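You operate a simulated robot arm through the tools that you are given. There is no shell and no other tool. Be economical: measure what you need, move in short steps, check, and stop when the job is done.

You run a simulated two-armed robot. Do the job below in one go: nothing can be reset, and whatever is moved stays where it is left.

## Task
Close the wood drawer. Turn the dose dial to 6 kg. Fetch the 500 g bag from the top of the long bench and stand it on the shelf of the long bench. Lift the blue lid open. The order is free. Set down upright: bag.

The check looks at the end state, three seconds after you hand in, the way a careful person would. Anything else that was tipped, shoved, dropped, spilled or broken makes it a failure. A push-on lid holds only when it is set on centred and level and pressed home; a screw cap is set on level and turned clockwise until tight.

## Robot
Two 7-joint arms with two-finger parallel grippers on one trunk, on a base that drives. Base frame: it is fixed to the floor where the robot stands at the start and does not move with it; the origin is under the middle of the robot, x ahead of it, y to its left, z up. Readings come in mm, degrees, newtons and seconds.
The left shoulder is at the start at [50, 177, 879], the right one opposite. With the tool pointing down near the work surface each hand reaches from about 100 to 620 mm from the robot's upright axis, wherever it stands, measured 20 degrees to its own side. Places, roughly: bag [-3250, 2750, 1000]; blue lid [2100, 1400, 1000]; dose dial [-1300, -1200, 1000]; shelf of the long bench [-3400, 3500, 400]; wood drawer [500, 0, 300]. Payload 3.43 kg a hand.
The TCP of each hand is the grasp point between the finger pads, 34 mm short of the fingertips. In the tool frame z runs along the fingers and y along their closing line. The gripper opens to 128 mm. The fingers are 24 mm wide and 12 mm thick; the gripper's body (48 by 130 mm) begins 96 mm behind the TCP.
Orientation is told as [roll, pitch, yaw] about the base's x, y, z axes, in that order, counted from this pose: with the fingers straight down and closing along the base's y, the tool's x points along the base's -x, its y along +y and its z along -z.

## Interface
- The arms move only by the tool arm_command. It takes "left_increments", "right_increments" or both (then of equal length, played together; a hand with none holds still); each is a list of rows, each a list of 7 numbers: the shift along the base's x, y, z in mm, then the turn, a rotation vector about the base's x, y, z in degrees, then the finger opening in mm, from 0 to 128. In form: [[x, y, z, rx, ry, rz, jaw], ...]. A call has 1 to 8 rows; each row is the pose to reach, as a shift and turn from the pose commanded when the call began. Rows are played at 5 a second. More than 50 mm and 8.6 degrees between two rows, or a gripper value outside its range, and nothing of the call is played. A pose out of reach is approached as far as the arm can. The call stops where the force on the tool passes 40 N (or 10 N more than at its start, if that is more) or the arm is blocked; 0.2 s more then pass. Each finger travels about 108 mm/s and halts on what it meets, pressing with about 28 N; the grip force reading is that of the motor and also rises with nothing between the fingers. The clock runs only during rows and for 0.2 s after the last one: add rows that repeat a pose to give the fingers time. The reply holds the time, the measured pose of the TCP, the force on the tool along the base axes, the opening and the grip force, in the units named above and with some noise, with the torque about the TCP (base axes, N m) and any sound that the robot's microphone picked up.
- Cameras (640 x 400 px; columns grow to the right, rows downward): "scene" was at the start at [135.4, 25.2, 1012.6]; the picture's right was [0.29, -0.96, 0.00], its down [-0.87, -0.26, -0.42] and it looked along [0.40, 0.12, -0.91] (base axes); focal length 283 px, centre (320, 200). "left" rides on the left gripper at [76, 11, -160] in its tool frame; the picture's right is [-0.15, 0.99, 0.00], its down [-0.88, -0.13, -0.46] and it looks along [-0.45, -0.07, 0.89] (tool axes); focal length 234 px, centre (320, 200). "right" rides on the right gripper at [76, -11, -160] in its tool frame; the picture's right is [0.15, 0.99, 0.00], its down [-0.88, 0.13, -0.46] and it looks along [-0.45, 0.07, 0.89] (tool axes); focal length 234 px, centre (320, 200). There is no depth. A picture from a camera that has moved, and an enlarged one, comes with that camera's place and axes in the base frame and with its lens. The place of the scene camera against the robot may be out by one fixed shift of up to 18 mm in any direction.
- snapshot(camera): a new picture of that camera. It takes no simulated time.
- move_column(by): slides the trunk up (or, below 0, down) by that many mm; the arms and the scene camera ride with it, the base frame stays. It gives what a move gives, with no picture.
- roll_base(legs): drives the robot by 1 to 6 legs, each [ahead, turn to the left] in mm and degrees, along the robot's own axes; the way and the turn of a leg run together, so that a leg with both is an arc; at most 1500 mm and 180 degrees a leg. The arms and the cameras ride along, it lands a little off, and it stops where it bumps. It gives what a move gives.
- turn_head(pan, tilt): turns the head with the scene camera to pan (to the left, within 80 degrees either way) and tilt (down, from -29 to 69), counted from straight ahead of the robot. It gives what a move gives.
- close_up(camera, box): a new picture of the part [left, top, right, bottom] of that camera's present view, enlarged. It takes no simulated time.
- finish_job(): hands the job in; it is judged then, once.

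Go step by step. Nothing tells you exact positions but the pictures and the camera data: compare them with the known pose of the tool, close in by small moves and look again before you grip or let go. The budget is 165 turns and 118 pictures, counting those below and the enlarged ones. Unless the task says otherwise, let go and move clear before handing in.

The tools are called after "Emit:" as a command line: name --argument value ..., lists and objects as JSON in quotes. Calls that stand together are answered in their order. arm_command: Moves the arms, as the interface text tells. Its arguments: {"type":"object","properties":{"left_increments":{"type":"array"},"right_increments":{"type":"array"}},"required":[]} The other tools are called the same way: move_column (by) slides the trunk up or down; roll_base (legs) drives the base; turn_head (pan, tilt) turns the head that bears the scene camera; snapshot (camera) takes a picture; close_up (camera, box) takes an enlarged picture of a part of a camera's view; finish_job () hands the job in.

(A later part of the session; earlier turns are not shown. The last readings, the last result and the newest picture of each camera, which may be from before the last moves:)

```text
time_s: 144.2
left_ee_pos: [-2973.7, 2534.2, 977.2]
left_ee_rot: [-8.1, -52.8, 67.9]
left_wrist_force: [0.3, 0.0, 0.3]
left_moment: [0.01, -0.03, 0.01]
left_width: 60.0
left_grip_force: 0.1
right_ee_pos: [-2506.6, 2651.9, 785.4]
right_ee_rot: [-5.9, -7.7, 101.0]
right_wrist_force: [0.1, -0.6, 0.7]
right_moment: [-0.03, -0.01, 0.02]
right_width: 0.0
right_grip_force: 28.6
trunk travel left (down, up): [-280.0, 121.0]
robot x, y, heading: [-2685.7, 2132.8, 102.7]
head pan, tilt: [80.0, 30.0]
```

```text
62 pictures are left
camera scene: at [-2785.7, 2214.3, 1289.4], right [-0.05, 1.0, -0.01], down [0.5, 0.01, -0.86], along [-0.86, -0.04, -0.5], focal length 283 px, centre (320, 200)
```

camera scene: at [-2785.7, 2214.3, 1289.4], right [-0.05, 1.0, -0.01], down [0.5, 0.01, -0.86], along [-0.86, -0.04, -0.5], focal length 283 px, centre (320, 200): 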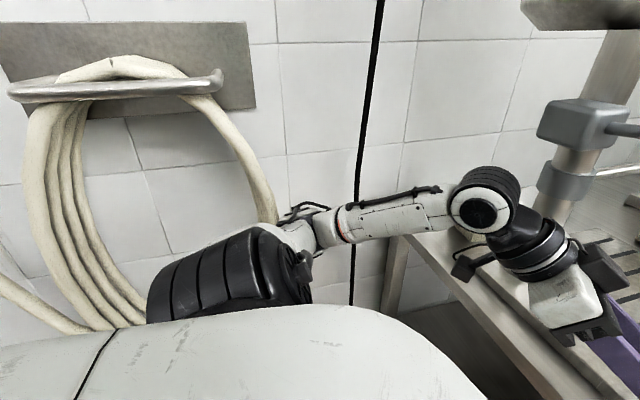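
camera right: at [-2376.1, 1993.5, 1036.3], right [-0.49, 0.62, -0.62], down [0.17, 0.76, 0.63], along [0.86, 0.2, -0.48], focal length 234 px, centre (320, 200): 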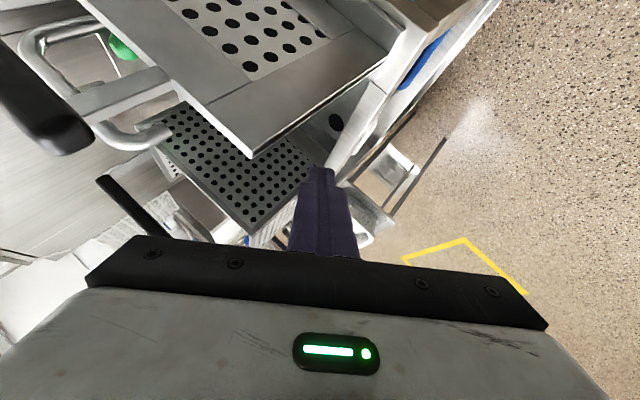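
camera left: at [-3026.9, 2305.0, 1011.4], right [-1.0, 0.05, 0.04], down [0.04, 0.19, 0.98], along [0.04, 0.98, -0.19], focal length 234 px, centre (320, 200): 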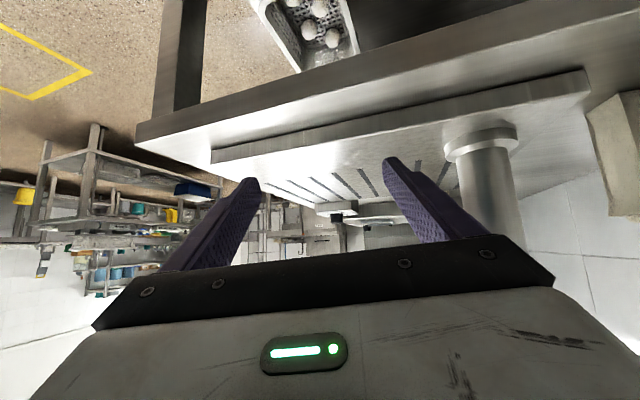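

Emit:
turn_head --pan -80 --tilt 45

Emit:
snapshot --camera "scene"

```text
time_s: 146.7
left_ee_pos: [-2973.9, 2534.9, 977.7]
left_ee_rot: [-8.0, -52.7, 67.9]
left_wrist_force: [0.0, -0.1, 0.9]
left_moment: [0.02, 0.02, 0.0]
left_width: 60.1
left_grip_force: 0.1
right_ee_pos: [-2506.5, 2651.5, 785.0]
right_ee_rot: [-6.0, -7.6, 101.1]
right_wrist_force: [0.0, 0.0, 0.4]
right_moment: [-0.01, 0.04, 0.03]
right_width: 0.1
right_grip_force: 28.4
trunk travel left (down, up): [-280.0, 121.0]
robot x, y, heading: [-2686.5, 2129.4, 102.7]
head pan, tilt: [-80.0, 45.0]
```

```text
61 pictures are left
camera scene: at [-2620.1, 2249.6, 1266.9], right [0.39, -0.92, 0.01], down [-0.65, -0.28, -0.71], along [0.65, 0.26, -0.71], focal length 283 px, centre (320, 200)
```

scene: 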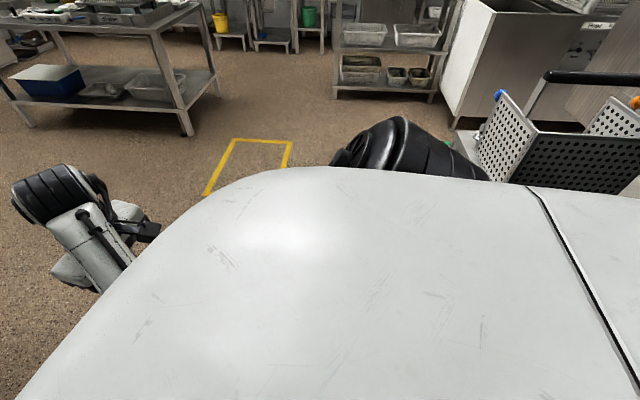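

The robot's rear is probably catching on the machine behind me on the right, not the arms. I retract the left hand slightly, move forward, then turn left.

Emit:
arm_command --left_increments '[[8, -35, 0, 0, 0, 0, 60], [16, -70, 0, 0, 0, 0, 60]]'

Emit:
roll_base --legs '[[120, 0], [0, 46]]'

Emit:
turn_head --pan 0 --tilt 35

Emit:
snapshot --camera "scene"

```text
time_s: 147.3
left_ee_pos: [-2960.4, 2513.8, 977.1]
left_ee_rot: [-6.6, -50.1, 60.4]
left_wrist_force: [0.7, 0.6, 0.0]
left_moment: [0.01, 0.02, 0.0]
left_width: 59.8
left_grip_force: 0.2
left hand out of reach, approached as far as the arm can: row 2
right_ee_pos: [-2453.3, 2651.2, 783.1]
right_ee_rot: [-8.8, -6.7, 96.2]
right_wrist_force: [0.8, -1.8, -0.3]
right_moment: [0.13, 0.06, 0.03]
right_width: 0.0
right_grip_force: 27.8
trunk travel left (down, up): [-280.0, 121.0]
robot x, y, heading: [-2683.1, 2141.3, 92.5]
head pan, tilt: [-80.0, 45.0]
stopped in row 2 (left hand): the arm was blocked; the commanded pose is now the measured one
```

```text
time_s: 149.6
left_ee_pos: [-3050.6, 2559.6, 983.7]
left_ee_rot: [-2.2, -49.3, 70.6]
left_wrist_force: [0.6, -0.6, -0.6]
left_moment: [0.02, -0.02, 0.03]
left_width: 59.9
left_grip_force: 0.1
right_ee_pos: [-2593.8, 2817.1, 780.1]
right_ee_rot: [-8.4, -7.0, 110.4]
right_wrist_force: [-0.3, 0.5, 0.6]
right_moment: [-0.01, 0.03, -0.01]
right_width: 0.0
right_grip_force: 28.5
trunk travel left (down, up): [-280.0, 121.0]
robot x, y, heading: [-2702.6, 2262.3, 107.1]
head pan, tilt: [-80.0, 45.0]
stopped in leg 2: the robot was blocked; the commanded pose is now the measured one
```

```text
time_s: 151.2
left_ee_pos: [-3051.0, 2558.3, 983.2]
left_ee_rot: [-2.4, -49.4, 70.9]
left_wrist_force: [-0.3, -1.0, 0.7]
left_moment: [0.01, 0.02, 0.04]
left_width: 60.2
left_grip_force: 0.0
right_ee_pos: [-2594.1, 2817.1, 779.0]
right_ee_rot: [-8.6, -6.6, 110.5]
right_wrist_force: [-0.4, -0.8, -0.6]
right_moment: [0.02, 0.0, -0.02]
right_width: 0.3
right_grip_force: 28.1
trunk travel left (down, up): [-280.0, 121.0]
robot x, y, heading: [-2697.0, 2259.1, 107.4]
head pan, tilt: [0.0, 35.0]
```

```text
60 pictures are left
camera scene: at [-2739.1, 2437.7, 1279.4], right [0.95, 0.3, 0.0], down [0.17, -0.56, -0.81], along [-0.24, 0.77, -0.59], focal length 283 px, centre (320, 200)
```

scene: 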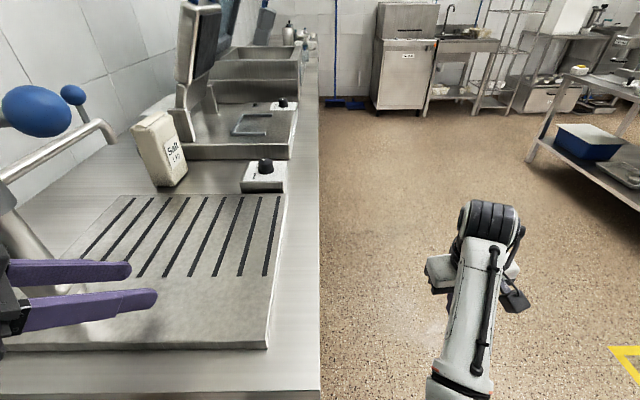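

The hand is right beside the filler's lever, so I back straight out to where I had room, first turning right to clear it.

Emit:
roll_base --legs '[[0, -15], [-290, 0]]'

Emit:
turn_head --pan 35 --tilt 25

Emit:
snapshot --camera "scene"

```text
time_s: 153.5
left_ee_pos: [-2952.2, 2493.5, 988.0]
left_ee_rot: [0.4, -48.5, 52.1]
left_wrist_force: [-0.2, 0.3, -0.2]
left_moment: [0.01, 0.02, 0.01]
left_width: 60.0
left_grip_force: 0.0
right_ee_pos: [-2434.0, 2612.2, 779.5]
right_ee_rot: [-9.3, -6.5, 94.6]
right_wrist_force: [1.0, -0.3, 0.9]
right_moment: [0.0, -0.03, 0.01]
right_width: 0.2
right_grip_force: 27.9
trunk travel left (down, up): [-280.0, 121.0]
robot x, y, heading: [-2690.0, 2105.2, 90.2]
head pan, tilt: [0.0, 35.0]
stopped in leg 2: the robot was blocked; the commanded pose is now the measured one
```

```text
time_s: 154.5
left_ee_pos: [-2952.5, 2492.7, 985.7]
left_ee_rot: [0.0, -48.4, 52.2]
left_wrist_force: [0.4, 0.4, 0.7]
left_moment: [0.01, -0.04, -0.03]
left_width: 59.9
left_grip_force: 0.1
right_ee_pos: [-2432.5, 2611.7, 778.4]
right_ee_rot: [-9.2, -6.4, 94.5]
right_wrist_force: [0.3, 0.3, -0.8]
right_moment: [0.01, 0.02, -0.02]
right_width: 0.0
right_grip_force: 28.3
trunk travel left (down, up): [-280.0, 121.0]
robot x, y, heading: [-2693.4, 2102.8, 90.1]
head pan, tilt: [35.0, 25.0]
```

```text
59 pictures are left
camera scene: at [-2736.5, 2276.4, 1295.6], right [0.82, 0.57, -0.01], down [0.24, -0.36, -0.9], along [-0.52, 0.73, -0.44], focal length 283 px, centre (320, 200)
```

scene: 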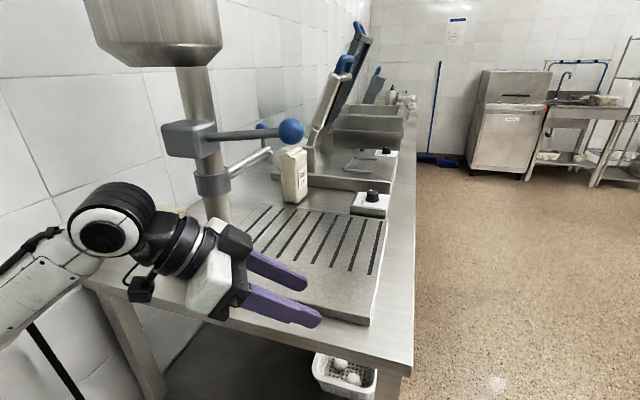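

Emit:
arm_command --left_increments '[[40, 5, 0, 0, 0, 0, 60], [80, 10, 0, 0, 0, 0, 60], [120, 20, 0, 0, 0, 0, 60], [160, 40, 0, 0, 0, 0, 60], [195, 70, 0, 0, 0, 0, 60], [205, 100, 0, 0, 0, 0, 60]]'

Emit:
turn_head --pan 80 --tilt 40

Emit:
snapshot --camera "scene"

```text
time_s: 155.9
left_ee_pos: [-2747.0, 2578.5, 991.5]
left_ee_rot: [0.2, -49.8, 52.5]
left_wrist_force: [0.1, 0.2, 0.0]
left_moment: [0.01, -0.02, 0.0]
left_width: 59.9
left_grip_force: 0.1
left hand out of reach, approached as far as the arm can: row 1, 2, 3
right_ee_pos: [-2436.0, 2602.7, 789.7]
right_ee_rot: [-9.2, -7.6, 94.7]
right_wrist_force: [-0.1, -0.2, -0.1]
right_moment: [0.01, 0.01, 0.0]
right_width: 0.1
right_grip_force: 28.2
trunk travel left (down, up): [-280.0, 121.0]
robot x, y, heading: [-2691.0, 2103.1, 90.7]
head pan, tilt: [35.0, 25.0]
```

```text
time_s: 157.0
left_ee_pos: [-2746.2, 2577.6, 993.9]
left_ee_rot: [0.0, -49.9, 52.7]
left_wrist_force: [-1.0, -0.2, 0.2]
left_moment: [0.02, 0.02, 0.01]
left_width: 60.1
left_grip_force: 0.1
right_ee_pos: [-2436.8, 2600.8, 788.5]
right_ee_rot: [-9.2, -7.7, 94.6]
right_wrist_force: [-0.1, -0.3, 0.0]
right_moment: [0.01, 0.02, -0.01]
right_width: 0.0
right_grip_force: 28.0
trunk travel left (down, up): [-280.0, 121.0]
robot x, y, heading: [-2692.0, 2105.5, 90.8]
head pan, tilt: [80.0, 40.0]
```

```text
58 pictures are left
camera scene: at [-2768.0, 2194.8, 1275.2], right [0.16, 0.99, 0.0], down [0.63, -0.1, -0.77], along [-0.76, 0.12, -0.64], focal length 283 px, centre (320, 200)
```

scene: 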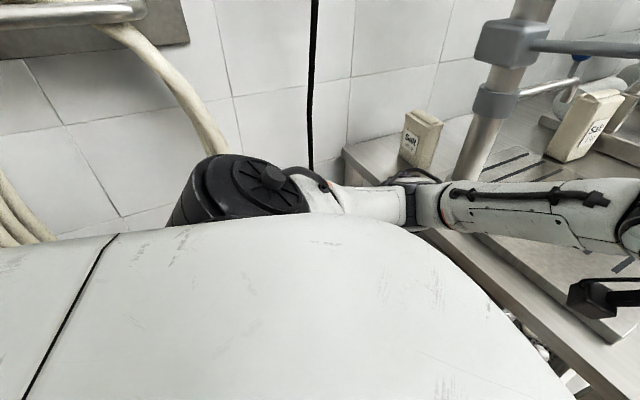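

The left arm is extended and clear now. I back up obliquely towards the wall side and turn to face along the bench.

Emit:
roll_base --legs '[[0, -16], [-190, 0], [0, 33]]'

Emit:
snapshot --camera "scene"

```text
time_s: 160.8
left_ee_pos: [-2855.4, 2380.7, 999.4]
left_ee_rot: [0.0, -50.8, 59.9]
left_wrist_force: [0.4, 0.8, 0.1]
left_moment: [0.01, 0.0, 0.01]
left_width: 59.8
left_grip_force: 0.1
right_ee_pos: [-2562.6, 2454.1, 787.7]
right_ee_rot: [-9.3, -7.4, 103.4]
right_wrist_force: [0.2, 0.0, 0.7]
right_moment: [-0.01, 0.0, 0.02]
right_width: 0.0
right_grip_force: 28.1
trunk travel left (down, up): [-280.0, 121.0]
robot x, y, heading: [-2741.0, 1918.5, 99.2]
head pan, tilt: [80.0, 40.0]
stopped in leg 3: the robot was blocked; the commanded pose is now the measured one
```

```text
57 pictures are left
camera scene: at [-2828.8, 2000.9, 1275.1], right [0.01, 1.0, 0.0], down [0.64, -0.01, -0.77], along [-0.77, 0.01, -0.64], focal length 283 px, centre (320, 200)
```

scene: 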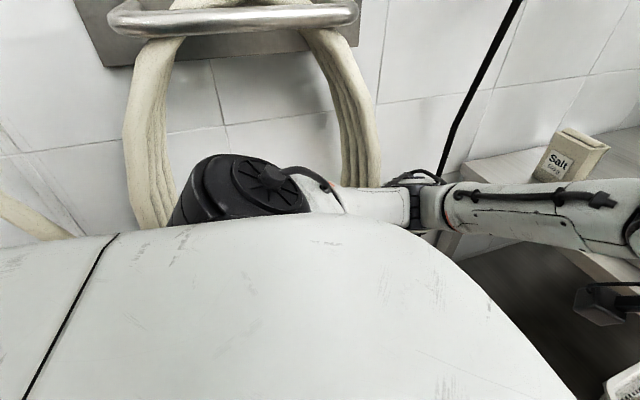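

The hose blocks further turning, but the bag should be reachable from here with an extended arm. I swing the left hand left towards a pre-grasp point just short of the bag.

Emit:
arm_command --left_increments '[[-35, 25, 0, 0.8, 0, 4, 60], [-75, 45, 0, 1.6, -0.1, 8, 60], [-115, 60, 0, 2.4, -0.2, 12, 60], [-155, 70, 0, 3.1, -0.3, 16, 60], [-200, 75, 0, 3.9, -0.4, 20, 60], [-245, 75, 0, 4.7, -0.5, 24, 60]]'

Emit:
turn_head --pan 40 --tilt 25

Emit:
snapshot --camera "scene"

```text
time_s: 162.0
left_ee_pos: [-2935.5, 2496.1, 1008.6]
left_ee_rot: [-6.8, -56.5, 73.6]
left_wrist_force: [-3.0, -2.6, 4.9]
left_moment: [-0.16, 0.05, -0.05]
left_width: 60.0
left_grip_force: 0.0
right_ee_pos: [-2445.9, 2434.0, 775.1]
right_ee_rot: [-13.7, -5.7, 93.3]
right_wrist_force: [2.3, -2.5, 1.8]
right_moment: [0.29, 0.31, 0.11]
right_width: 0.0
right_grip_force: 28.1
trunk travel left (down, up): [-280.0, 121.0]
robot x, y, heading: [-2741.4, 1924.6, 76.1]
head pan, tilt: [80.0, 40.0]
stopped in row 5 (left hand): the arm was blocked; the commanded pose is now the measured one
```

```text
time_s: 163.0
left_ee_pos: [-2950.9, 2494.3, 1002.4]
left_ee_rot: [-7.1, -55.8, 76.2]
left_wrist_force: [0.1, -0.5, 0.3]
left_moment: [0.0, -0.01, 0.03]
left_width: 60.1
left_grip_force: 0.1
right_ee_pos: [-2461.2, 2446.0, 764.2]
right_ee_rot: [-13.2, -4.9, 95.3]
right_wrist_force: [0.4, -0.3, 0.5]
right_moment: [-0.02, 0.01, 0.0]
right_width: 0.0
right_grip_force: 27.8
trunk travel left (down, up): [-280.0, 121.0]
robot x, y, heading: [-2740.9, 1922.4, 80.6]
head pan, tilt: [40.0, 25.0]
```

```text
56 pictures are left
camera scene: at [-2759.9, 2102.8, 1294.1], right [0.86, 0.51, -0.02], down [0.21, -0.39, -0.9], along [-0.47, 0.77, -0.44], focal length 283 px, centre (320, 200)
```

scene: 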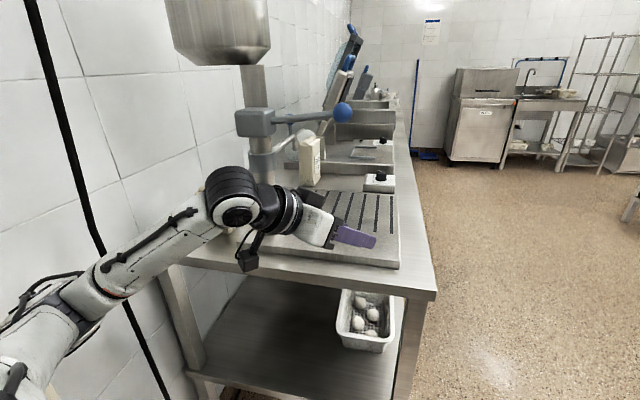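

The arm with a tilted tool sticks its elbow into the hose on the wall side. I switch to a narrow arm pose with the tool down, get clear, and then come in diagonally from the open side.

Emit:
arm_command --left_increments '[[22, -4, 0, -6.5, 2.5, 0.5, 60], [44, -8, 0, -13, 5, 1, 60], [66, -12, 0, -19.5, 7.5, 1.5, 60], [88, -16, 0, -26, 10, 2, 60], [110, -20, 0, -32.5, 12.5, 2.5, 60], [132, -23, 0, -39, 15, 3, 60], [155, -26, 0, -45.5, 17.5, 3.5, 60], [178, -29, 0, -52, 20, 4, 60]]'

Emit:
snapshot --camera "scene"

```text
time_s: 163.4
left_ee_pos: [-2964.8, 2487.2, 1000.2]
left_ee_rot: [-6.4, -53.1, 78.2]
left_wrist_force: [-0.2, -0.7, 0.9]
left_moment: [-0.09, 0.0, 0.04]
left_width: 60.0
left_grip_force: 0.2
right_ee_pos: [-2467.2, 2453.5, 762.0]
right_ee_rot: [-14.1, -4.5, 96.8]
right_wrist_force: [0.5, -0.9, 1.2]
right_moment: [0.12, 0.07, 0.01]
right_width: 0.2
right_grip_force: 27.9
trunk travel left (down, up): [-280.0, 121.0]
robot x, y, heading: [-2739.1, 1926.5, 81.0]
head pan, tilt: [40.0, 25.0]
stopped in row 1 (left hand): the arm was blocked; the commanded pose is now the measured one
```

```text
55 pictures are left
camera scene: at [-2761.8, 2102.8, 1293.4], right [0.86, 0.51, -0.02], down [0.21, -0.38, -0.9], along [-0.47, 0.77, -0.44], focal length 283 px, centre (320, 200)
```

scene: 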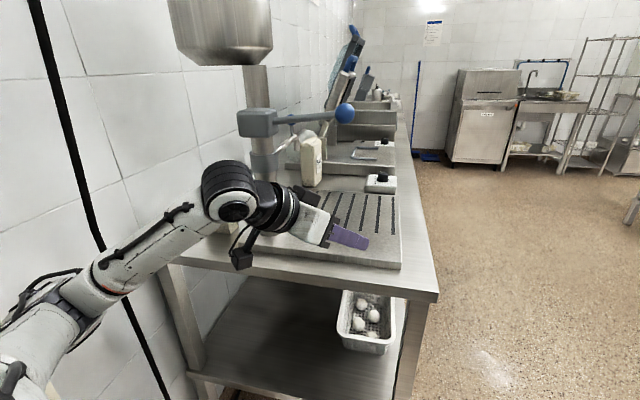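

Emit:
roll_base --legs '[[0, -28]]'

Emit:
arm_command --left_increments '[[10, -16, 0, -4.5, 5.2, 0, 60], [20, -32, 0, -9, 10.4, 0, 60], [30, -48, 0, -13.5, 15.6, 0, 60], [42, -64, 0, -18, 20.8, 0, 60], [54, -80, 0, -22.5, 26, 0, 60], [66, -96, 0, -27, 31.2, 0, 60], [78, -112, 0, -31.5, 36.4, 0, 60], [90, -128, 0, -36, 41.6, 0, 60]]'

Emit:
snapshot --camera "scene"

```text
time_s: 165.2
left_ee_pos: [-2680.5, 2511.4, 1007.9]
left_ee_rot: [-7.0, -53.8, 50.2]
left_wrist_force: [-0.1, -0.6, -0.1]
left_moment: [0.02, 0.03, -0.01]
left_width: 59.9
left_grip_force: 0.0
right_ee_pos: [-2262.0, 2254.3, 781.8]
right_ee_rot: [-13.8, -6.4, 68.6]
right_wrist_force: [0.4, -0.3, -0.2]
right_moment: [-0.03, 0.02, 0.01]
right_width: 0.0
right_grip_force: 28.5
trunk travel left (down, up): [-280.0, 121.0]
robot x, y, heading: [-2742.2, 1921.1, 54.2]
head pan, tilt: [40.0, 25.0]
```

```text
time_s: 167.0
left_ee_pos: [-2589.3, 2382.3, 1006.7]
left_ee_rot: [0.8, 1.1, 46.4]
left_wrist_force: [-0.1, -0.2, 0.9]
left_moment: [-0.01, -0.01, -0.01]
left_width: 59.9
left_grip_force: 0.2
right_ee_pos: [-2262.5, 2254.4, 780.7]
right_ee_rot: [-13.8, -6.4, 68.6]
right_wrist_force: [-0.3, 0.8, 0.2]
right_moment: [-0.02, -0.01, -0.05]
right_width: 0.0
right_grip_force: 28.2
trunk travel left (down, up): [-280.0, 121.0]
robot x, y, heading: [-2736.9, 1918.2, 54.4]
head pan, tilt: [40.0, 25.0]
```

```text
54 pictures are left
camera scene: at [-2698.7, 2077.5, 1298.5], right [1.0, 0.08, 0.0], down [0.03, -0.42, -0.91], along [-0.07, 0.9, -0.42], focal length 283 px, centre (320, 200)
```

scene: 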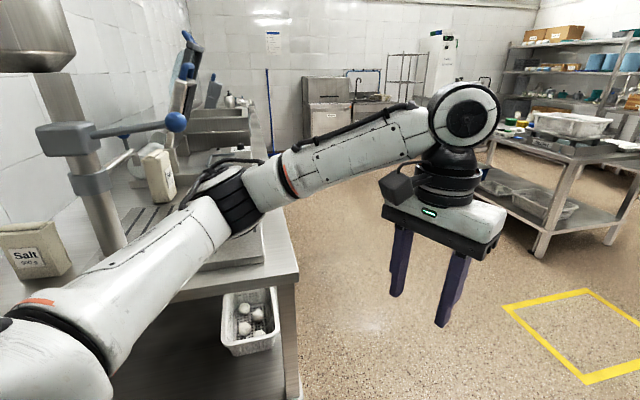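

Tool down, the arm is narrow again. I drive out to the open floor and turn there towards the bench end.

Emit:
roll_base --legs '[[0, 20], [330, 0], [0, -35], [600, 0], [0, 178]]'

Emit:
turn_head --pan 0 --tilt 30

Emit:
snapshot --camera "scene"

```text
time_s: 182.1
left_ee_pos: [-2473.4, 2226.9, 1006.9]
left_ee_rot: [0.6, 1.0, -150.6]
left_wrist_force: [0.0, 0.1, 0.4]
left_moment: [0.01, 0.03, 0.02]
left_width: 59.9
left_grip_force: 0.1
right_ee_pos: [-2748.3, 2445.1, 780.7]
right_ee_rot: [-13.8, -6.4, -128.2]
right_wrist_force: [0.4, 0.2, 0.7]
right_moment: [0.02, -0.01, 0.03]
right_width: 0.1
right_grip_force: 28.1
trunk travel left (down, up): [-280.0, 121.0]
robot x, y, heading: [-2194.8, 2625.0, -142.6]
head pan, tilt: [40.0, 25.0]
```

```text
time_s: 183.1
left_ee_pos: [-2473.2, 2225.4, 1007.6]
left_ee_rot: [0.6, 1.0, -150.6]
left_wrist_force: [0.1, 0.1, -0.4]
left_moment: [-0.01, 0.03, -0.01]
left_width: 60.1
left_grip_force: 0.1
right_ee_pos: [-2749.8, 2444.4, 781.9]
right_ee_rot: [-13.9, -6.5, -128.4]
right_wrist_force: [0.9, -0.2, 0.0]
right_moment: [-0.03, 0.0, -0.04]
right_width: 0.0
right_grip_force: 27.8
trunk travel left (down, up): [-280.0, 121.0]
robot x, y, heading: [-2194.5, 2625.7, -143.1]
head pan, tilt: [0.0, 30.0]
```

```text
53 pictures are left
camera scene: at [-2314.6, 2534.4, 1290.5], right [-0.61, 0.8, 0.0], down [0.4, 0.3, -0.87], along [-0.69, -0.53, -0.5], focal length 283 px, centre (320, 200)
```

scene: 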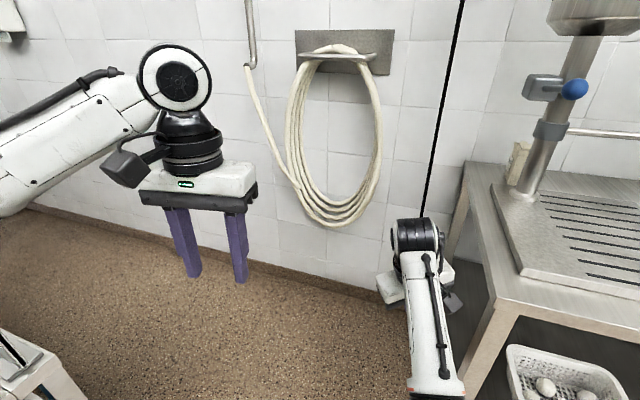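

I raise the right hand clear of the bench height, then drive in beside the bench end and turn right towards the bag.

Emit:
arm_command --right_increments '[[5, 20, 35, 0, 0, 0, 0], [12, 45, 70, 0, 0, 0, 0], [20, 70, 105, 0, 0, 0, 0], [30, 100, 135, 0, 0, 0, 0], [40, 130, 165, 0, 0, 0, 0], [48, 155, 195, 0, 0, 0, 0], [54, 178, 220, 0, 0, 0, 0]]'

Emit:
roll_base --legs '[[560, 0], [0, -57]]'

Emit:
turn_head --pan 0 --tilt 25

Emit:
snapshot --camera "scene"

```text
time_s: 184.2
left_ee_pos: [-2474.0, 2225.5, 1006.5]
left_ee_rot: [0.7, 1.1, -150.7]
left_wrist_force: [0.6, 0.6, -0.5]
left_moment: [-0.03, -0.01, -0.04]
left_width: 59.8
left_grip_force: 0.0
right_ee_pos: [-2756.8, 2593.4, 801.3]
right_ee_rot: [-14.5, 3.1, -130.0]
right_wrist_force: [0.0, -0.5, 0.4]
right_moment: [-0.02, -0.01, 0.04]
right_width: 0.2
right_grip_force: 28.1
right hand out of reach, approached as far as the arm can: row 2, 3, 4, 5
trunk travel left (down, up): [-280.0, 121.0]
robot x, y, heading: [-2195.2, 2621.9, -142.8]
head pan, tilt: [0.0, 30.0]
stopped in row 5 (right hand): the arm was blocked; the commanded pose is now the measured one
```

```text
time_s: 185.3
left_ee_pos: [-2500.7, 2206.1, 1006.7]
left_ee_rot: [0.7, 0.9, -150.6]
left_wrist_force: [-0.3, 0.6, -0.4]
left_moment: [-0.01, 0.0, -0.03]
left_width: 60.1
left_grip_force: 0.1
right_ee_pos: [-2778.5, 2577.8, 800.1]
right_ee_rot: [-13.7, 4.4, -131.1]
right_wrist_force: [8.4, 0.1, 2.4]
right_moment: [-0.02, 0.43, 0.07]
right_width: 0.1
right_grip_force: 28.4
trunk travel left (down, up): [-280.0, 121.0]
robot x, y, heading: [-2222.7, 2608.5, -143.1]
head pan, tilt: [0.0, 30.0]
stopped in leg 1: the force on the tool passed its limit at 74 N (the readings are from after the stop); the commanded pose is now the measured one
```

```text
time_s: 185.9
left_ee_pos: [-2501.2, 2205.2, 1006.8]
left_ee_rot: [0.6, 0.9, -150.6]
left_wrist_force: [0.3, -0.3, -0.1]
left_moment: [0.01, -0.01, 0.01]
left_width: 59.9
left_grip_force: 0.0
right_ee_pos: [-2776.4, 2577.1, 801.0]
right_ee_rot: [-13.9, 4.5, -131.2]
right_wrist_force: [11.4, 0.6, 2.0]
right_moment: [-0.05, 0.59, 0.1]
right_width: 0.0
right_grip_force: 28.2
trunk travel left (down, up): [-280.0, 121.0]
robot x, y, heading: [-2222.5, 2606.0, -142.3]
head pan, tilt: [0.0, 25.0]
```

```text
52 pictures are left
camera scene: at [-2341.9, 2512.9, 1298.6], right [-0.61, 0.8, 0.0], down [0.34, 0.26, -0.91], along [-0.72, -0.55, -0.42], focal length 283 px, centre (320, 200)
```

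scene: 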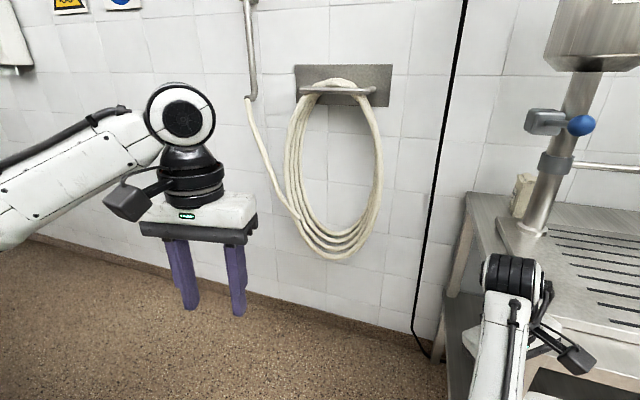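

The right hand bumped the bench's corner leg at (−2778, 2578). I back off a little and raise that hand straight up.

Emit:
roll_base --legs '[[-120, 0]]'

Emit:
arm_command --right_increments '[[-10, 0, 40, 0, 0, 0, 0], [-20, 0, 80, 0, 0, 0, 0], [-20, 0, 120, 0, 0, 0, 0], [-20, 0, 160, 0, 0, 0, 0], [-20, 0, 200, 0, 0, 0, 0]]'

```text
time_s: 187.2
left_ee_pos: [-2405.3, 2276.6, 1008.6]
left_ee_rot: [0.8, 0.8, -150.7]
left_wrist_force: [-0.4, -0.2, -0.1]
left_moment: [0.01, 0.01, 0.0]
left_width: 60.4
left_grip_force: 0.1
right_ee_pos: [-2682.3, 2649.9, 800.6]
right_ee_rot: [-13.8, 4.3, -131.1]
right_wrist_force: [0.2, -0.2, 0.4]
right_moment: [0.0, 0.01, 0.02]
right_width: 0.0
right_grip_force: 27.8
trunk travel left (down, up): [-280.0, 121.0]
robot x, y, heading: [-2126.5, 2674.7, -142.6]
head pan, tilt: [0.0, 25.0]
```

```text
time_s: 187.8
left_ee_pos: [-2405.8, 2278.4, 1009.4]
left_ee_rot: [0.7, 1.0, -150.7]
left_wrist_force: [0.4, 0.2, -0.3]
left_moment: [0.03, 0.01, 0.01]
left_width: 59.9
left_grip_force: 0.1
right_ee_pos: [-2676.2, 2715.2, 778.0]
right_ee_rot: [-14.0, 17.6, -132.9]
right_wrist_force: [-0.6, -0.1, -0.6]
right_moment: [-0.01, 0.01, 0.0]
right_width: 0.1
right_grip_force: 27.8
right hand out of reach, approached as far as the arm can: row 1, 2
trunk travel left (down, up): [-280.0, 121.0]
robot x, y, heading: [-2126.8, 2681.2, -142.9]
head pan, tilt: [0.0, 25.0]
stopped in row 2 (right hand): the arm was blocked; the commanded pose is now the measured one
```

Emit:
arm_command --right_increments '[[23, -26, 5, -3.7, 0.3, -1.7, 0], [47, -52, 15, -7.5, 0.6, -3.3, 0], [70, -78, 25, -11.2, 0.9, -5, 0], [93, -105, 40, -15, 1.2, -6.7, 0], [117, -131, 55, -18.7, 1.5, -8.3, 0], [140, -157, 70, -22.4, 1.8, -10, 0]]'

```text
time_s: 189.2
left_ee_pos: [-2406.0, 2278.2, 1006.4]
left_ee_rot: [0.7, 1.1, -151.0]
left_wrist_force: [0.8, 0.4, 0.8]
left_moment: [-0.01, 0.0, 0.03]
left_width: 60.0
left_grip_force: 0.1
right_ee_pos: [-2639.1, 2513.9, 797.3]
right_ee_rot: [-1.3, -11.0, -141.8]
right_wrist_force: [-0.2, -0.5, 0.0]
right_moment: [0.01, -0.01, 0.0]
right_width: 0.0
right_grip_force: 28.2
right hand out of reach, approached as far as the arm can: row 1, 2, 3, 4, 5, 6
trunk travel left (down, up): [-280.0, 121.0]
robot x, y, heading: [-2125.5, 2674.0, -142.5]
head pan, tilt: [0.0, 25.0]
stopped in row 6 (right hand): the arm was blocked; the commanded pose is now the measured one
```

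Emit:
arm_command --right_increments '[[-14, -6, 30, 0, 0, 0, 0], [-28, -12, 60, 0, 0, 0, 0], [-42, -18, 90, 0, 0, 0, 0], [-56, -24, 120, 0, 0, 0, 0], [-60, -30, 150, 0, 0, 0, 0], [-60, -30, 180, 0, 0, 0, 0]]'

Emit:
turn_head --pan -40 --tilt 35

Emit:
snapshot --camera "scene"

```text
time_s: 190.1
left_ee_pos: [-2406.2, 2278.7, 1007.1]
left_ee_rot: [0.7, 0.9, -150.7]
left_wrist_force: [-0.2, 0.7, -0.1]
left_moment: [-0.03, -0.04, 0.01]
left_width: 60.2
left_grip_force: 0.0
right_ee_pos: [-2664.8, 2553.2, 758.9]
right_ee_rot: [-4.2, 1.9, -143.6]
right_wrist_force: [-0.1, -0.6, 0.7]
right_moment: [-0.01, 0.01, -0.02]
right_width: 0.1
right_grip_force: 28.3
right hand out of reach, approached as far as the arm can: row 1, 2, 3, 4
trunk travel left (down, up): [-280.0, 121.0]
robot x, y, heading: [-2126.7, 2680.8, -142.5]
head pan, tilt: [0.0, 25.0]
stopped in row 4 (right hand): the arm was blocked; the commanded pose is now the measured one
```

```text
time_s: 191.1
left_ee_pos: [-2406.6, 2278.9, 1007.0]
left_ee_rot: [0.7, 1.0, -150.7]
left_wrist_force: [1.1, 0.3, -0.5]
left_moment: [0.0, 0.0, -0.02]
left_width: 60.2
left_grip_force: 0.0
right_ee_pos: [-2665.3, 2551.4, 758.7]
right_ee_rot: [-4.3, 1.8, -143.6]
right_wrist_force: [0.0, 0.3, -0.5]
right_moment: [0.0, 0.01, -0.01]
right_width: 0.0
right_grip_force: 28.6
trunk travel left (down, up): [-280.0, 121.0]
robot x, y, heading: [-2125.3, 2676.9, -142.6]
head pan, tilt: [-40.0, 35.0]
```

```text
51 pictures are left
camera scene: at [-2262.7, 2645.0, 1282.7], right [0.05, 1.0, 0.0], down [0.57, -0.03, -0.82], along [-0.82, 0.04, -0.57], focal length 283 px, centre (320, 200)
```

scene: 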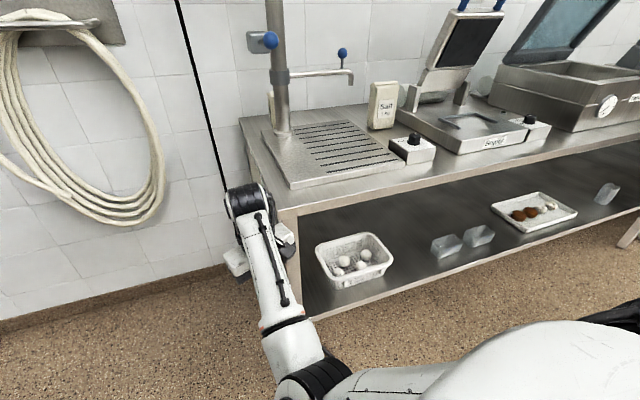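

The right arm won't lift from this posture, so I swing it out to the right side instead, where it will stay in front of the bench.

Emit:
arm_command --right_increments '[[0, 41, 0, 0, 0, -5, 0], [0, 82, 0, 0, 0, -10, 0], [0, 123, 0, 0, 0, -15, 0], [0, 164, 0, 0, 0, -20, 0], [3, 205, 0, 0, 0, -25, 0], [6, 246, 0, 0, 0, -30, 0], [9, 287, 0, 0, 0, -35, 0], [12, 329, 0, 0, 0, -40, 0]]'

```text
time_s: 192.9
left_ee_pos: [-2405.7, 2278.5, 1007.5]
left_ee_rot: [0.7, 1.0, -150.7]
left_wrist_force: [-0.5, -0.3, 0.3]
left_moment: [-0.01, -0.03, 0.01]
left_width: 60.1
left_grip_force: 0.1
right_ee_pos: [-2651.6, 2877.7, 758.6]
right_ee_rot: [-3.9, 1.8, 176.6]
right_wrist_force: [-0.5, 0.0, 0.1]
right_moment: [-0.02, 0.02, -0.01]
right_width: 0.0
right_grip_force: 28.0
trunk travel left (down, up): [-280.0, 121.0]
robot x, y, heading: [-2126.6, 2675.8, -142.4]
head pan, tilt: [-40.0, 35.0]
```

Emit:
arm_command --right_increments '[[0, 10, 40, 0, 0, -4, 0], [0, 20, 80, 0, 0, -8, 0], [0, 30, 120, 0, 0, -12, 0], [0, 40, 160, 0, 0, -16, 0], [0, 50, 200, 0, 0, -20, 0]]'

Emit:
roll_base --legs '[[640, 0], [0, -57]]'

Emit:
turn_head --pan 0 --tilt 25

Emit:
snapshot --camera "scene"

```text
time_s: 194.1
left_ee_pos: [-2406.1, 2277.9, 1007.0]
left_ee_rot: [0.7, 1.0, -150.8]
left_wrist_force: [0.0, 0.8, -0.5]
left_moment: [0.0, -0.05, 0.02]
left_width: 59.9
left_grip_force: 0.0
right_ee_pos: [-2651.1, 2929.1, 959.9]
right_ee_rot: [-4.0, 1.8, 156.6]
right_wrist_force: [-0.2, 1.0, 0.6]
right_moment: [0.02, -0.03, -0.01]
right_width: 0.0
right_grip_force: 28.3
trunk travel left (down, up): [-280.0, 121.0]
robot x, y, heading: [-2121.8, 2675.1, -142.6]
head pan, tilt: [-40.0, 35.0]
```

```text
time_s: 197.3
left_ee_pos: [-2868.9, 1928.5, 1010.7]
left_ee_rot: [1.1, 1.0, -150.6]
left_wrist_force: [0.4, -0.2, 0.4]
left_moment: [-0.06, 0.0, 0.01]
left_width: 60.2
left_grip_force: 0.0
right_ee_pos: [-3089.9, 2592.0, 938.3]
right_ee_rot: [-2.0, 4.8, 150.8]
right_wrist_force: [0.0, 0.1, 0.4]
right_moment: [-0.03, 0.01, 0.01]
right_width: 0.0
right_grip_force: 27.7
trunk travel left (down, up): [-280.0, 121.0]
robot x, y, heading: [-2591.9, 2320.6, -143.2]
head pan, tilt: [-40.0, 35.0]
stopped in leg 1: the robot was blocked; the commanded pose is now the measured one
```

```text
time_s: 198.3
left_ee_pos: [-2868.7, 1929.9, 1011.0]
left_ee_rot: [1.0, 0.8, -150.7]
left_wrist_force: [1.3, 1.0, -0.3]
left_moment: [0.0, -0.02, 0.01]
left_width: 60.2
left_grip_force: 0.0
right_ee_pos: [-3091.5, 2591.8, 937.6]
right_ee_rot: [-1.8, 4.9, 151.0]
right_wrist_force: [-0.3, 1.1, 0.0]
right_moment: [-0.01, -0.01, 0.02]
right_width: 0.0
right_grip_force: 28.7
trunk travel left (down, up): [-280.0, 121.0]
robot x, y, heading: [-2591.7, 2321.9, -143.3]
head pan, tilt: [0.0, 25.0]
```

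```text
50 pictures are left
camera scene: at [-2712.1, 2241.3, 1299.2], right [-0.6, 0.8, -0.01], down [0.34, 0.24, -0.91], along [-0.73, -0.54, -0.42], focal length 283 px, centre (320, 200)
```

scene: 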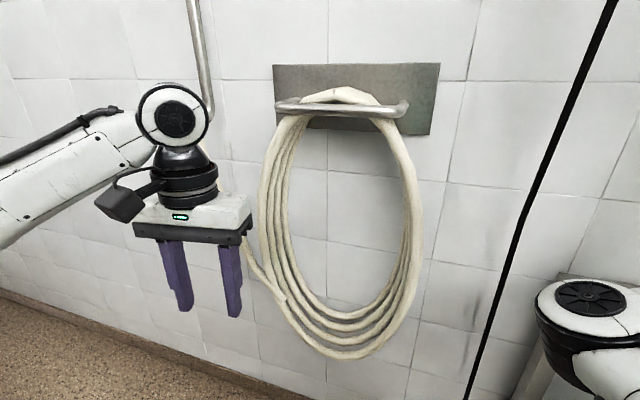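

The right arm has met the filler's lever. I back off the way I came and check the lever.

Emit:
roll_base --legs '[[-110, 0]]'

Emit:
turn_head --pan -45 --tilt 25

Emit:
snapshot --camera "scene"

```text
time_s: 199.5
left_ee_pos: [-2781.2, 1989.3, 1007.2]
left_ee_rot: [0.7, 1.0, -150.5]
left_wrist_force: [1.2, 0.5, -0.4]
left_moment: [0.0, 0.02, 0.02]
left_width: 60.0
left_grip_force: 0.2
right_ee_pos: [-3005.5, 2650.2, 942.7]
right_ee_rot: [-2.4, 4.4, 151.4]
right_wrist_force: [0.3, 1.0, 0.4]
right_moment: [-0.02, 0.03, 0.02]
right_width: 0.2
right_grip_force: 28.3
trunk travel left (down, up): [-280.0, 121.0]
robot x, y, heading: [-2501.6, 2385.1, -143.2]
head pan, tilt: [0.0, 25.0]
```

```text
time_s: 200.7
left_ee_pos: [-2781.4, 1988.9, 1006.6]
left_ee_rot: [0.7, 1.0, -150.5]
left_wrist_force: [-0.3, -0.2, -0.3]
left_moment: [0.02, 0.01, 0.0]
left_width: 60.1
left_grip_force: 0.1
right_ee_pos: [-3005.8, 2650.8, 941.0]
right_ee_rot: [-2.5, 4.3, 151.7]
right_wrist_force: [0.9, 0.3, -0.3]
right_moment: [0.01, 0.0, 0.01]
right_width: 0.0
right_grip_force: 28.3
trunk travel left (down, up): [-280.0, 121.0]
robot x, y, heading: [-2499.0, 2387.4, -143.3]
head pan, tilt: [-45.0, 25.0]
```

```text
49 pictures are left
camera scene: at [-2642.9, 2367.0, 1298.5], right [0.14, 0.99, 0.0], down [0.42, -0.06, -0.91], along [-0.9, 0.13, -0.42], focal length 283 px, centre (320, 200)
```

scene: 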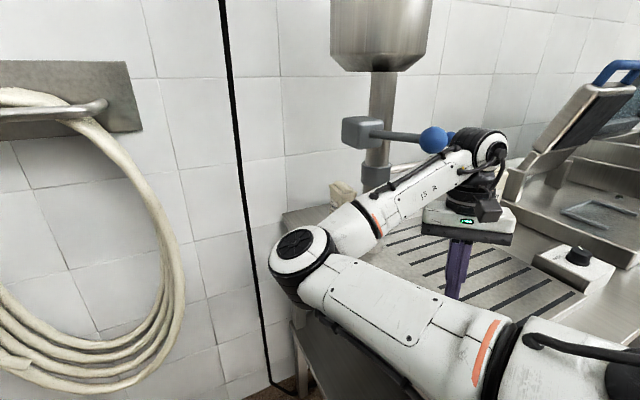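

The lever looks unmoved. I back clear of the bench and tuck the right hand low and close in, where it has more range.

Emit:
roll_base --legs '[[-320, 0]]'

Emit:
arm_command --right_increments '[[-15, -15, -40, 0, 0, 5, 0], [-25, -35, -80, 0, 0, 10, 0], [-30, -60, -120, 0, 0, 16, 0], [-25, -85, -160, 0, 0, 22, 0], [-15, -110, -200, 0, 0, 28, 0], [0, -135, -235, 0, 0, 34, 0], [20, -160, -270, 0, 0, 40, 0], [40, -190, -300, 0, 0, 46, 0]]'

```text
time_s: 202.8
left_ee_pos: [-2525.7, 2179.5, 1007.4]
left_ee_rot: [0.8, 1.0, -150.7]
left_wrist_force: [-0.6, -0.7, 0.2]
left_moment: [-0.02, 0.02, 0.02]
left_width: 60.1
left_grip_force: 0.1
right_ee_pos: [-2750.8, 2841.1, 941.8]
right_ee_rot: [-2.3, 4.4, 151.5]
right_wrist_force: [0.4, 0.2, -0.9]
right_moment: [-0.04, 0.02, 0.0]
right_width: 0.0
right_grip_force: 27.7
trunk travel left (down, up): [-280.0, 121.0]
robot x, y, heading: [-2248.6, 2582.8, -143.3]
head pan, tilt: [-45.0, 25.0]
```

```text
time_s: 204.6
left_ee_pos: [-2527.8, 2178.5, 1005.3]
left_ee_rot: [0.6, 1.2, -150.8]
left_wrist_force: [-0.3, 0.0, -0.5]
left_moment: [0.11, -0.05, 0.0]
left_width: 60.2
left_grip_force: 0.0
right_ee_pos: [-2791.8, 2636.3, 710.5]
right_ee_rot: [-0.3, -5.2, -166.8]
right_wrist_force: [3.8, 5.1, -19.8]
right_moment: [-0.89, -0.3, -0.28]
right_width: 0.0
right_grip_force: 28.3
trunk travel left (down, up): [-280.0, 121.0]
robot x, y, heading: [-2251.1, 2576.2, -143.7]
head pan, tilt: [-45.0, 25.0]
stopped in row 8 (right hand): the arm was blocked; the commanded pose is now the measured one
```

Emit:
roll_base --legs '[[-200, 0]]'

Emit:
turn_head --pan -30 --tilt 40

Emit:
snapshot --camera "scene"

```text
time_s: 206.2
left_ee_pos: [-2365.5, 2299.0, 1006.6]
left_ee_rot: [0.8, 1.0, -151.0]
left_wrist_force: [0.9, 0.3, -0.1]
left_moment: [0.03, -0.02, -0.01]
left_width: 59.9
left_grip_force: 0.1
right_ee_pos: [-2631.5, 2752.5, 714.0]
right_ee_rot: [-0.3, -6.0, -166.6]
right_wrist_force: [0.3, 0.2, 0.3]
right_moment: [-0.01, 0.01, 0.02]
right_width: 0.0
right_grip_force: 28.2
trunk travel left (down, up): [-280.0, 121.0]
robot x, y, heading: [-2087.4, 2693.2, -143.5]
head pan, tilt: [-45.0, 25.0]
```

```text
time_s: 207.0
left_ee_pos: [-2367.0, 2299.1, 1007.6]
left_ee_rot: [0.7, 1.0, -150.9]
left_wrist_force: [1.4, -0.6, 0.0]
left_moment: [0.02, -0.02, 0.0]
left_width: 59.7
left_grip_force: 0.1
right_ee_pos: [-2632.5, 2753.2, 714.0]
right_ee_rot: [-0.3, -5.9, -166.7]
right_wrist_force: [0.2, 0.9, -0.1]
right_moment: [0.0, 0.0, -0.03]
right_width: 0.0
right_grip_force: 28.2
trunk travel left (down, up): [-280.0, 121.0]
robot x, y, heading: [-2083.8, 2699.6, -143.8]
head pan, tilt: [-30.0, 40.0]
```

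```text
48 pictures are left
camera scene: at [-2220.3, 2653.5, 1275.2], right [-0.11, 0.99, 0.0], down [0.64, 0.07, -0.77], along [-0.76, -0.08, -0.64], focal length 283 px, centre (320, 200)
```

scene: 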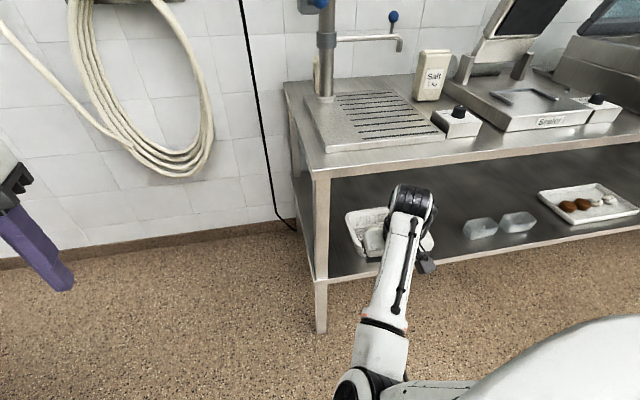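

Emit:
arm_command --right_increments '[[15, -25, -25, 0, 0, 3, 0], [35, -45, -50, 0, 0, 6, 0], [65, -60, -75, 0, 0, 9, 0], [100, -75, -95, 0, 0, 12, 0], [140, -85, -114, 0, 0, 15, 0], [185, -92, -114, 0, 0, 18, 0], [230, -99, -114, 0, 0, 22, 0]]'

```text
time_s: 207.6
left_ee_pos: [-2367.3, 2299.4, 1006.7]
left_ee_rot: [0.6, 1.2, -150.9]
left_wrist_force: [-0.4, 0.3, -1.3]
left_moment: [-0.02, -0.01, -0.01]
left_width: 59.8
left_grip_force: 0.1
right_ee_pos: [-2676.4, 2678.9, 749.9]
right_ee_rot: [1.1, -18.4, -161.9]
right_wrist_force: [0.6, 0.0, 0.5]
right_moment: [-0.02, 0.0, 0.03]
right_width: 0.1
right_grip_force: 28.1
trunk travel left (down, up): [-280.0, 121.0]
robot x, y, heading: [-2081.9, 2699.4, -143.6]
head pan, tilt: [-30.0, 40.0]
stopped in row 3 (right hand): the arm was blocked; the commanded pose is now the measured one
```

Facing the wall beside the bench end, the bag would be right in front of the slender right arm, so I will grasp with the right hand. I set its pre-grasp attitude here in the open: pointing right and 30° below level.

Emit:
arm_command --right_increments '[[-9, -20, 18, 0.5, 5.3, -5.6, 0], [-18, -39, 37, 1, 10.6, -11.2, 30], [-26, -58, 56, 1.5, 16, -16.9, 50], [-35, -78, 75, 2, 21.3, -22.5, 50], [-44, -98, 94, 2.5, 26.6, -28.1, 50], [-53, -117, 112, 3, 32, -33.8, 50], [-61, -137, 131, 3.6, 37.3, -39.4, 50], [-70, -156, 150, 4.1, 42.6, -45, 50]]'

Emit:
snapshot --camera "scene"

```text
time_s: 209.5
left_ee_pos: [-2366.7, 2300.1, 1007.3]
left_ee_rot: [0.7, 1.0, -150.9]
left_wrist_force: [-0.5, -0.2, 0.7]
left_moment: [0.01, -0.01, 0.02]
left_width: 60.2
left_grip_force: 0.0
right_ee_pos: [-2728.6, 2574.6, 802.6]
right_ee_rot: [-17.7, -57.1, 165.3]
right_wrist_force: [0.0, -0.9, -0.3]
right_moment: [-0.02, -0.01, 0.0]
right_width: 49.8
right_grip_force: 0.0
trunk travel left (down, up): [-280.0, 121.0]
robot x, y, heading: [-2088.7, 2692.6, -143.5]
head pan, tilt: [-30.0, 40.0]
stopped in row 8 (right hand): the arm was blocked; the commanded pose is now the measured one
```

```text
47 pictures are left
camera scene: at [-2220.3, 2653.8, 1275.2], right [-0.11, 0.99, 0.0], down [0.64, 0.07, -0.77], along [-0.76, -0.09, -0.64], focal length 283 px, centre (320, 200)
```

scene: 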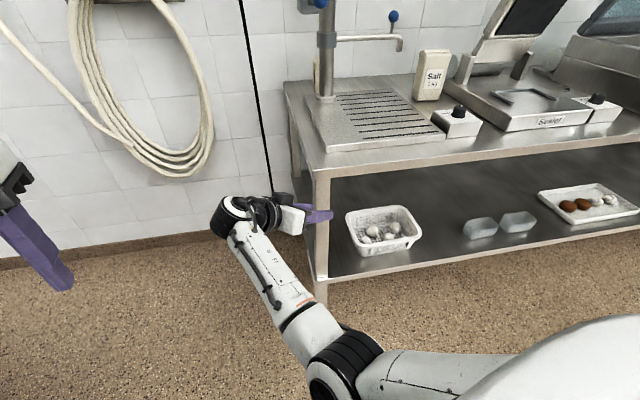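

The right hand has the attitude I want. I raise the trunk so it clears the bench top, then drive in two legs to stand beside the bench end.

Emit:
move_column --by 118

Emit:
roll_base --legs '[[0, -4.5], [480, 0], [0, 23], [230, 0], [0, -54]]'

Emit:
turn_head --pan -25 --tilt 30

Emit:
snapshot --camera "scene"

```text
time_s: 211.0
left_ee_pos: [-2367.8, 2299.8, 1124.9]
left_ee_rot: [0.7, 1.1, -151.0]
left_wrist_force: [-0.3, -0.3, 0.6]
left_moment: [0.02, -0.02, -0.03]
left_width: 59.9
left_grip_force: 0.0
right_ee_pos: [-2728.7, 2573.9, 920.5]
right_ee_rot: [-17.7, -57.1, 165.4]
right_wrist_force: [0.2, -0.3, 0.5]
right_moment: [0.04, -0.03, -0.01]
right_width: 50.1
right_grip_force: 0.0
trunk travel left (down, up): [-398.0, 3.0]
robot x, y, heading: [-2085.0, 2697.5, -143.4]
head pan, tilt: [-30.0, 40.0]
```

```text
time_s: 216.5
left_ee_pos: [-2717.4, 1866.8, 1125.7]
left_ee_rot: [0.6, 0.9, -132.9]
left_wrist_force: [0.3, 1.1, 0.6]
left_moment: [-0.04, 0.03, 0.03]
left_width: 60.0
left_grip_force: 0.0
right_ee_pos: [-3142.7, 2017.0, 920.8]
right_ee_rot: [-18.4, -56.6, -176.6]
right_wrist_force: [14.7, 3.6, 5.0]
right_moment: [-0.06, -0.01, 0.25]
right_width: 45.7
right_grip_force: 0.0
trunk travel left (down, up): [-398.0, 3.0]
robot x, y, heading: [-2575.1, 2330.6, -125.5]
head pan, tilt: [-30.0, 40.0]
stopped in leg 4: the force on the tool passed its limit at 84 N (the readings are from after the stop); the commanded pose is now the measured one
```

```text
time_s: 217.2
left_ee_pos: [-2718.3, 1866.1, 1126.1]
left_ee_rot: [0.6, 0.9, -132.9]
left_wrist_force: [0.2, 0.0, -0.5]
left_moment: [0.0, 0.02, -0.02]
left_width: 60.1
left_grip_force: 0.1
right_ee_pos: [-3142.8, 2015.1, 920.9]
right_ee_rot: [-18.4, -56.7, -176.5]
right_wrist_force: [15.6, 5.2, 5.3]
right_moment: [-0.09, -0.03, 0.2]
right_width: 45.0
right_grip_force: 0.1
trunk travel left (down, up): [-398.0, 3.0]
robot x, y, heading: [-2575.0, 2328.0, -125.3]
head pan, tilt: [-25.0, 30.0]
```

```text
46 pictures are left
camera scene: at [-2685.4, 2236.9, 1408.8], right [-0.49, 0.87, 0.0], down [0.43, 0.25, -0.87], along [-0.75, -0.43, -0.5], focal length 283 px, centre (320, 200)
```

scene: 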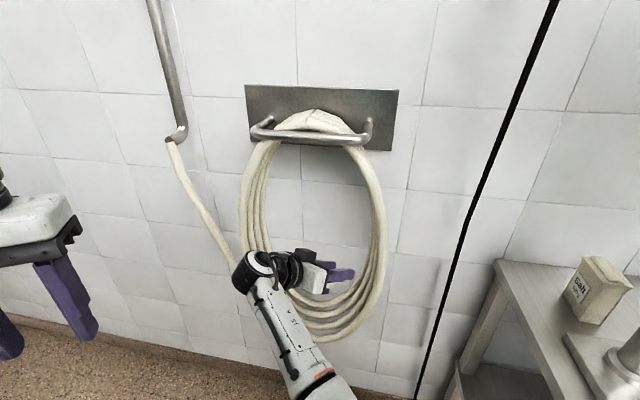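

The right fingers touched the hose on the wall. I back out and come in on a line closer to the machine side, turning earlier.

Emit:
roll_base --legs '[[-330, 0], [0, 15.5], [315, 0], [0, -60], [100, 0]]'

Emit:
turn_head --pan -25 --tilt 30

Emit:
snapshot --camera "scene"

```text
time_s: 225.0
left_ee_pos: [-2925.0, 2070.1, 1125.6]
left_ee_rot: [0.6, 1.0, -177.4]
left_wrist_force: [-0.2, 0.5, -0.2]
left_moment: [-0.01, -0.01, 0.03]
left_width: 60.0
left_grip_force: 0.0
right_ee_pos: [-3120.7, 2473.5, 920.8]
right_ee_rot: [-18.0, -56.0, 138.2]
right_wrist_force: [10.0, -14.8, 8.5]
right_moment: [0.09, -0.38, -0.75]
right_width: 50.9
right_grip_force: 1.1
trunk travel left (down, up): [-398.0, 3.0]
robot x, y, heading: [-2496.3, 2300.2, -170.2]
head pan, tilt: [-25.0, 30.0]
stopped in leg 5: the force on the tool passed its limit at 50 N (the readings are from after the stop); the commanded pose is now the measured one
```

```text
time_s: 225.6
left_ee_pos: [-2925.5, 2070.1, 1125.0]
left_ee_rot: [0.5, 0.9, -177.6]
left_wrist_force: [-0.4, 0.3, 0.5]
left_moment: [0.02, -0.02, -0.02]
left_width: 60.2
left_grip_force: 0.0
right_ee_pos: [-3120.3, 2473.0, 919.5]
right_ee_rot: [-18.0, -56.1, 138.4]
right_wrist_force: [11.0, -19.3, 11.9]
right_moment: [0.21, -0.48, -0.89]
right_width: 50.4
right_grip_force: 0.6
trunk travel left (down, up): [-398.0, 3.0]
robot x, y, heading: [-2500.9, 2300.6, -170.1]
head pan, tilt: [-25.0, 30.0]
```

```text
45 pictures are left
camera scene: at [-2644.7, 2318.1, 1409.0], right [0.26, 0.97, 0.0], down [0.48, -0.13, -0.87], along [-0.84, 0.23, -0.5], focal length 283 px, centre (320, 200)
```

scene: 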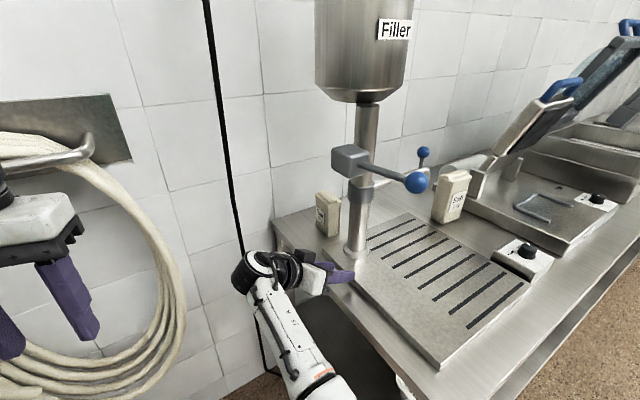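

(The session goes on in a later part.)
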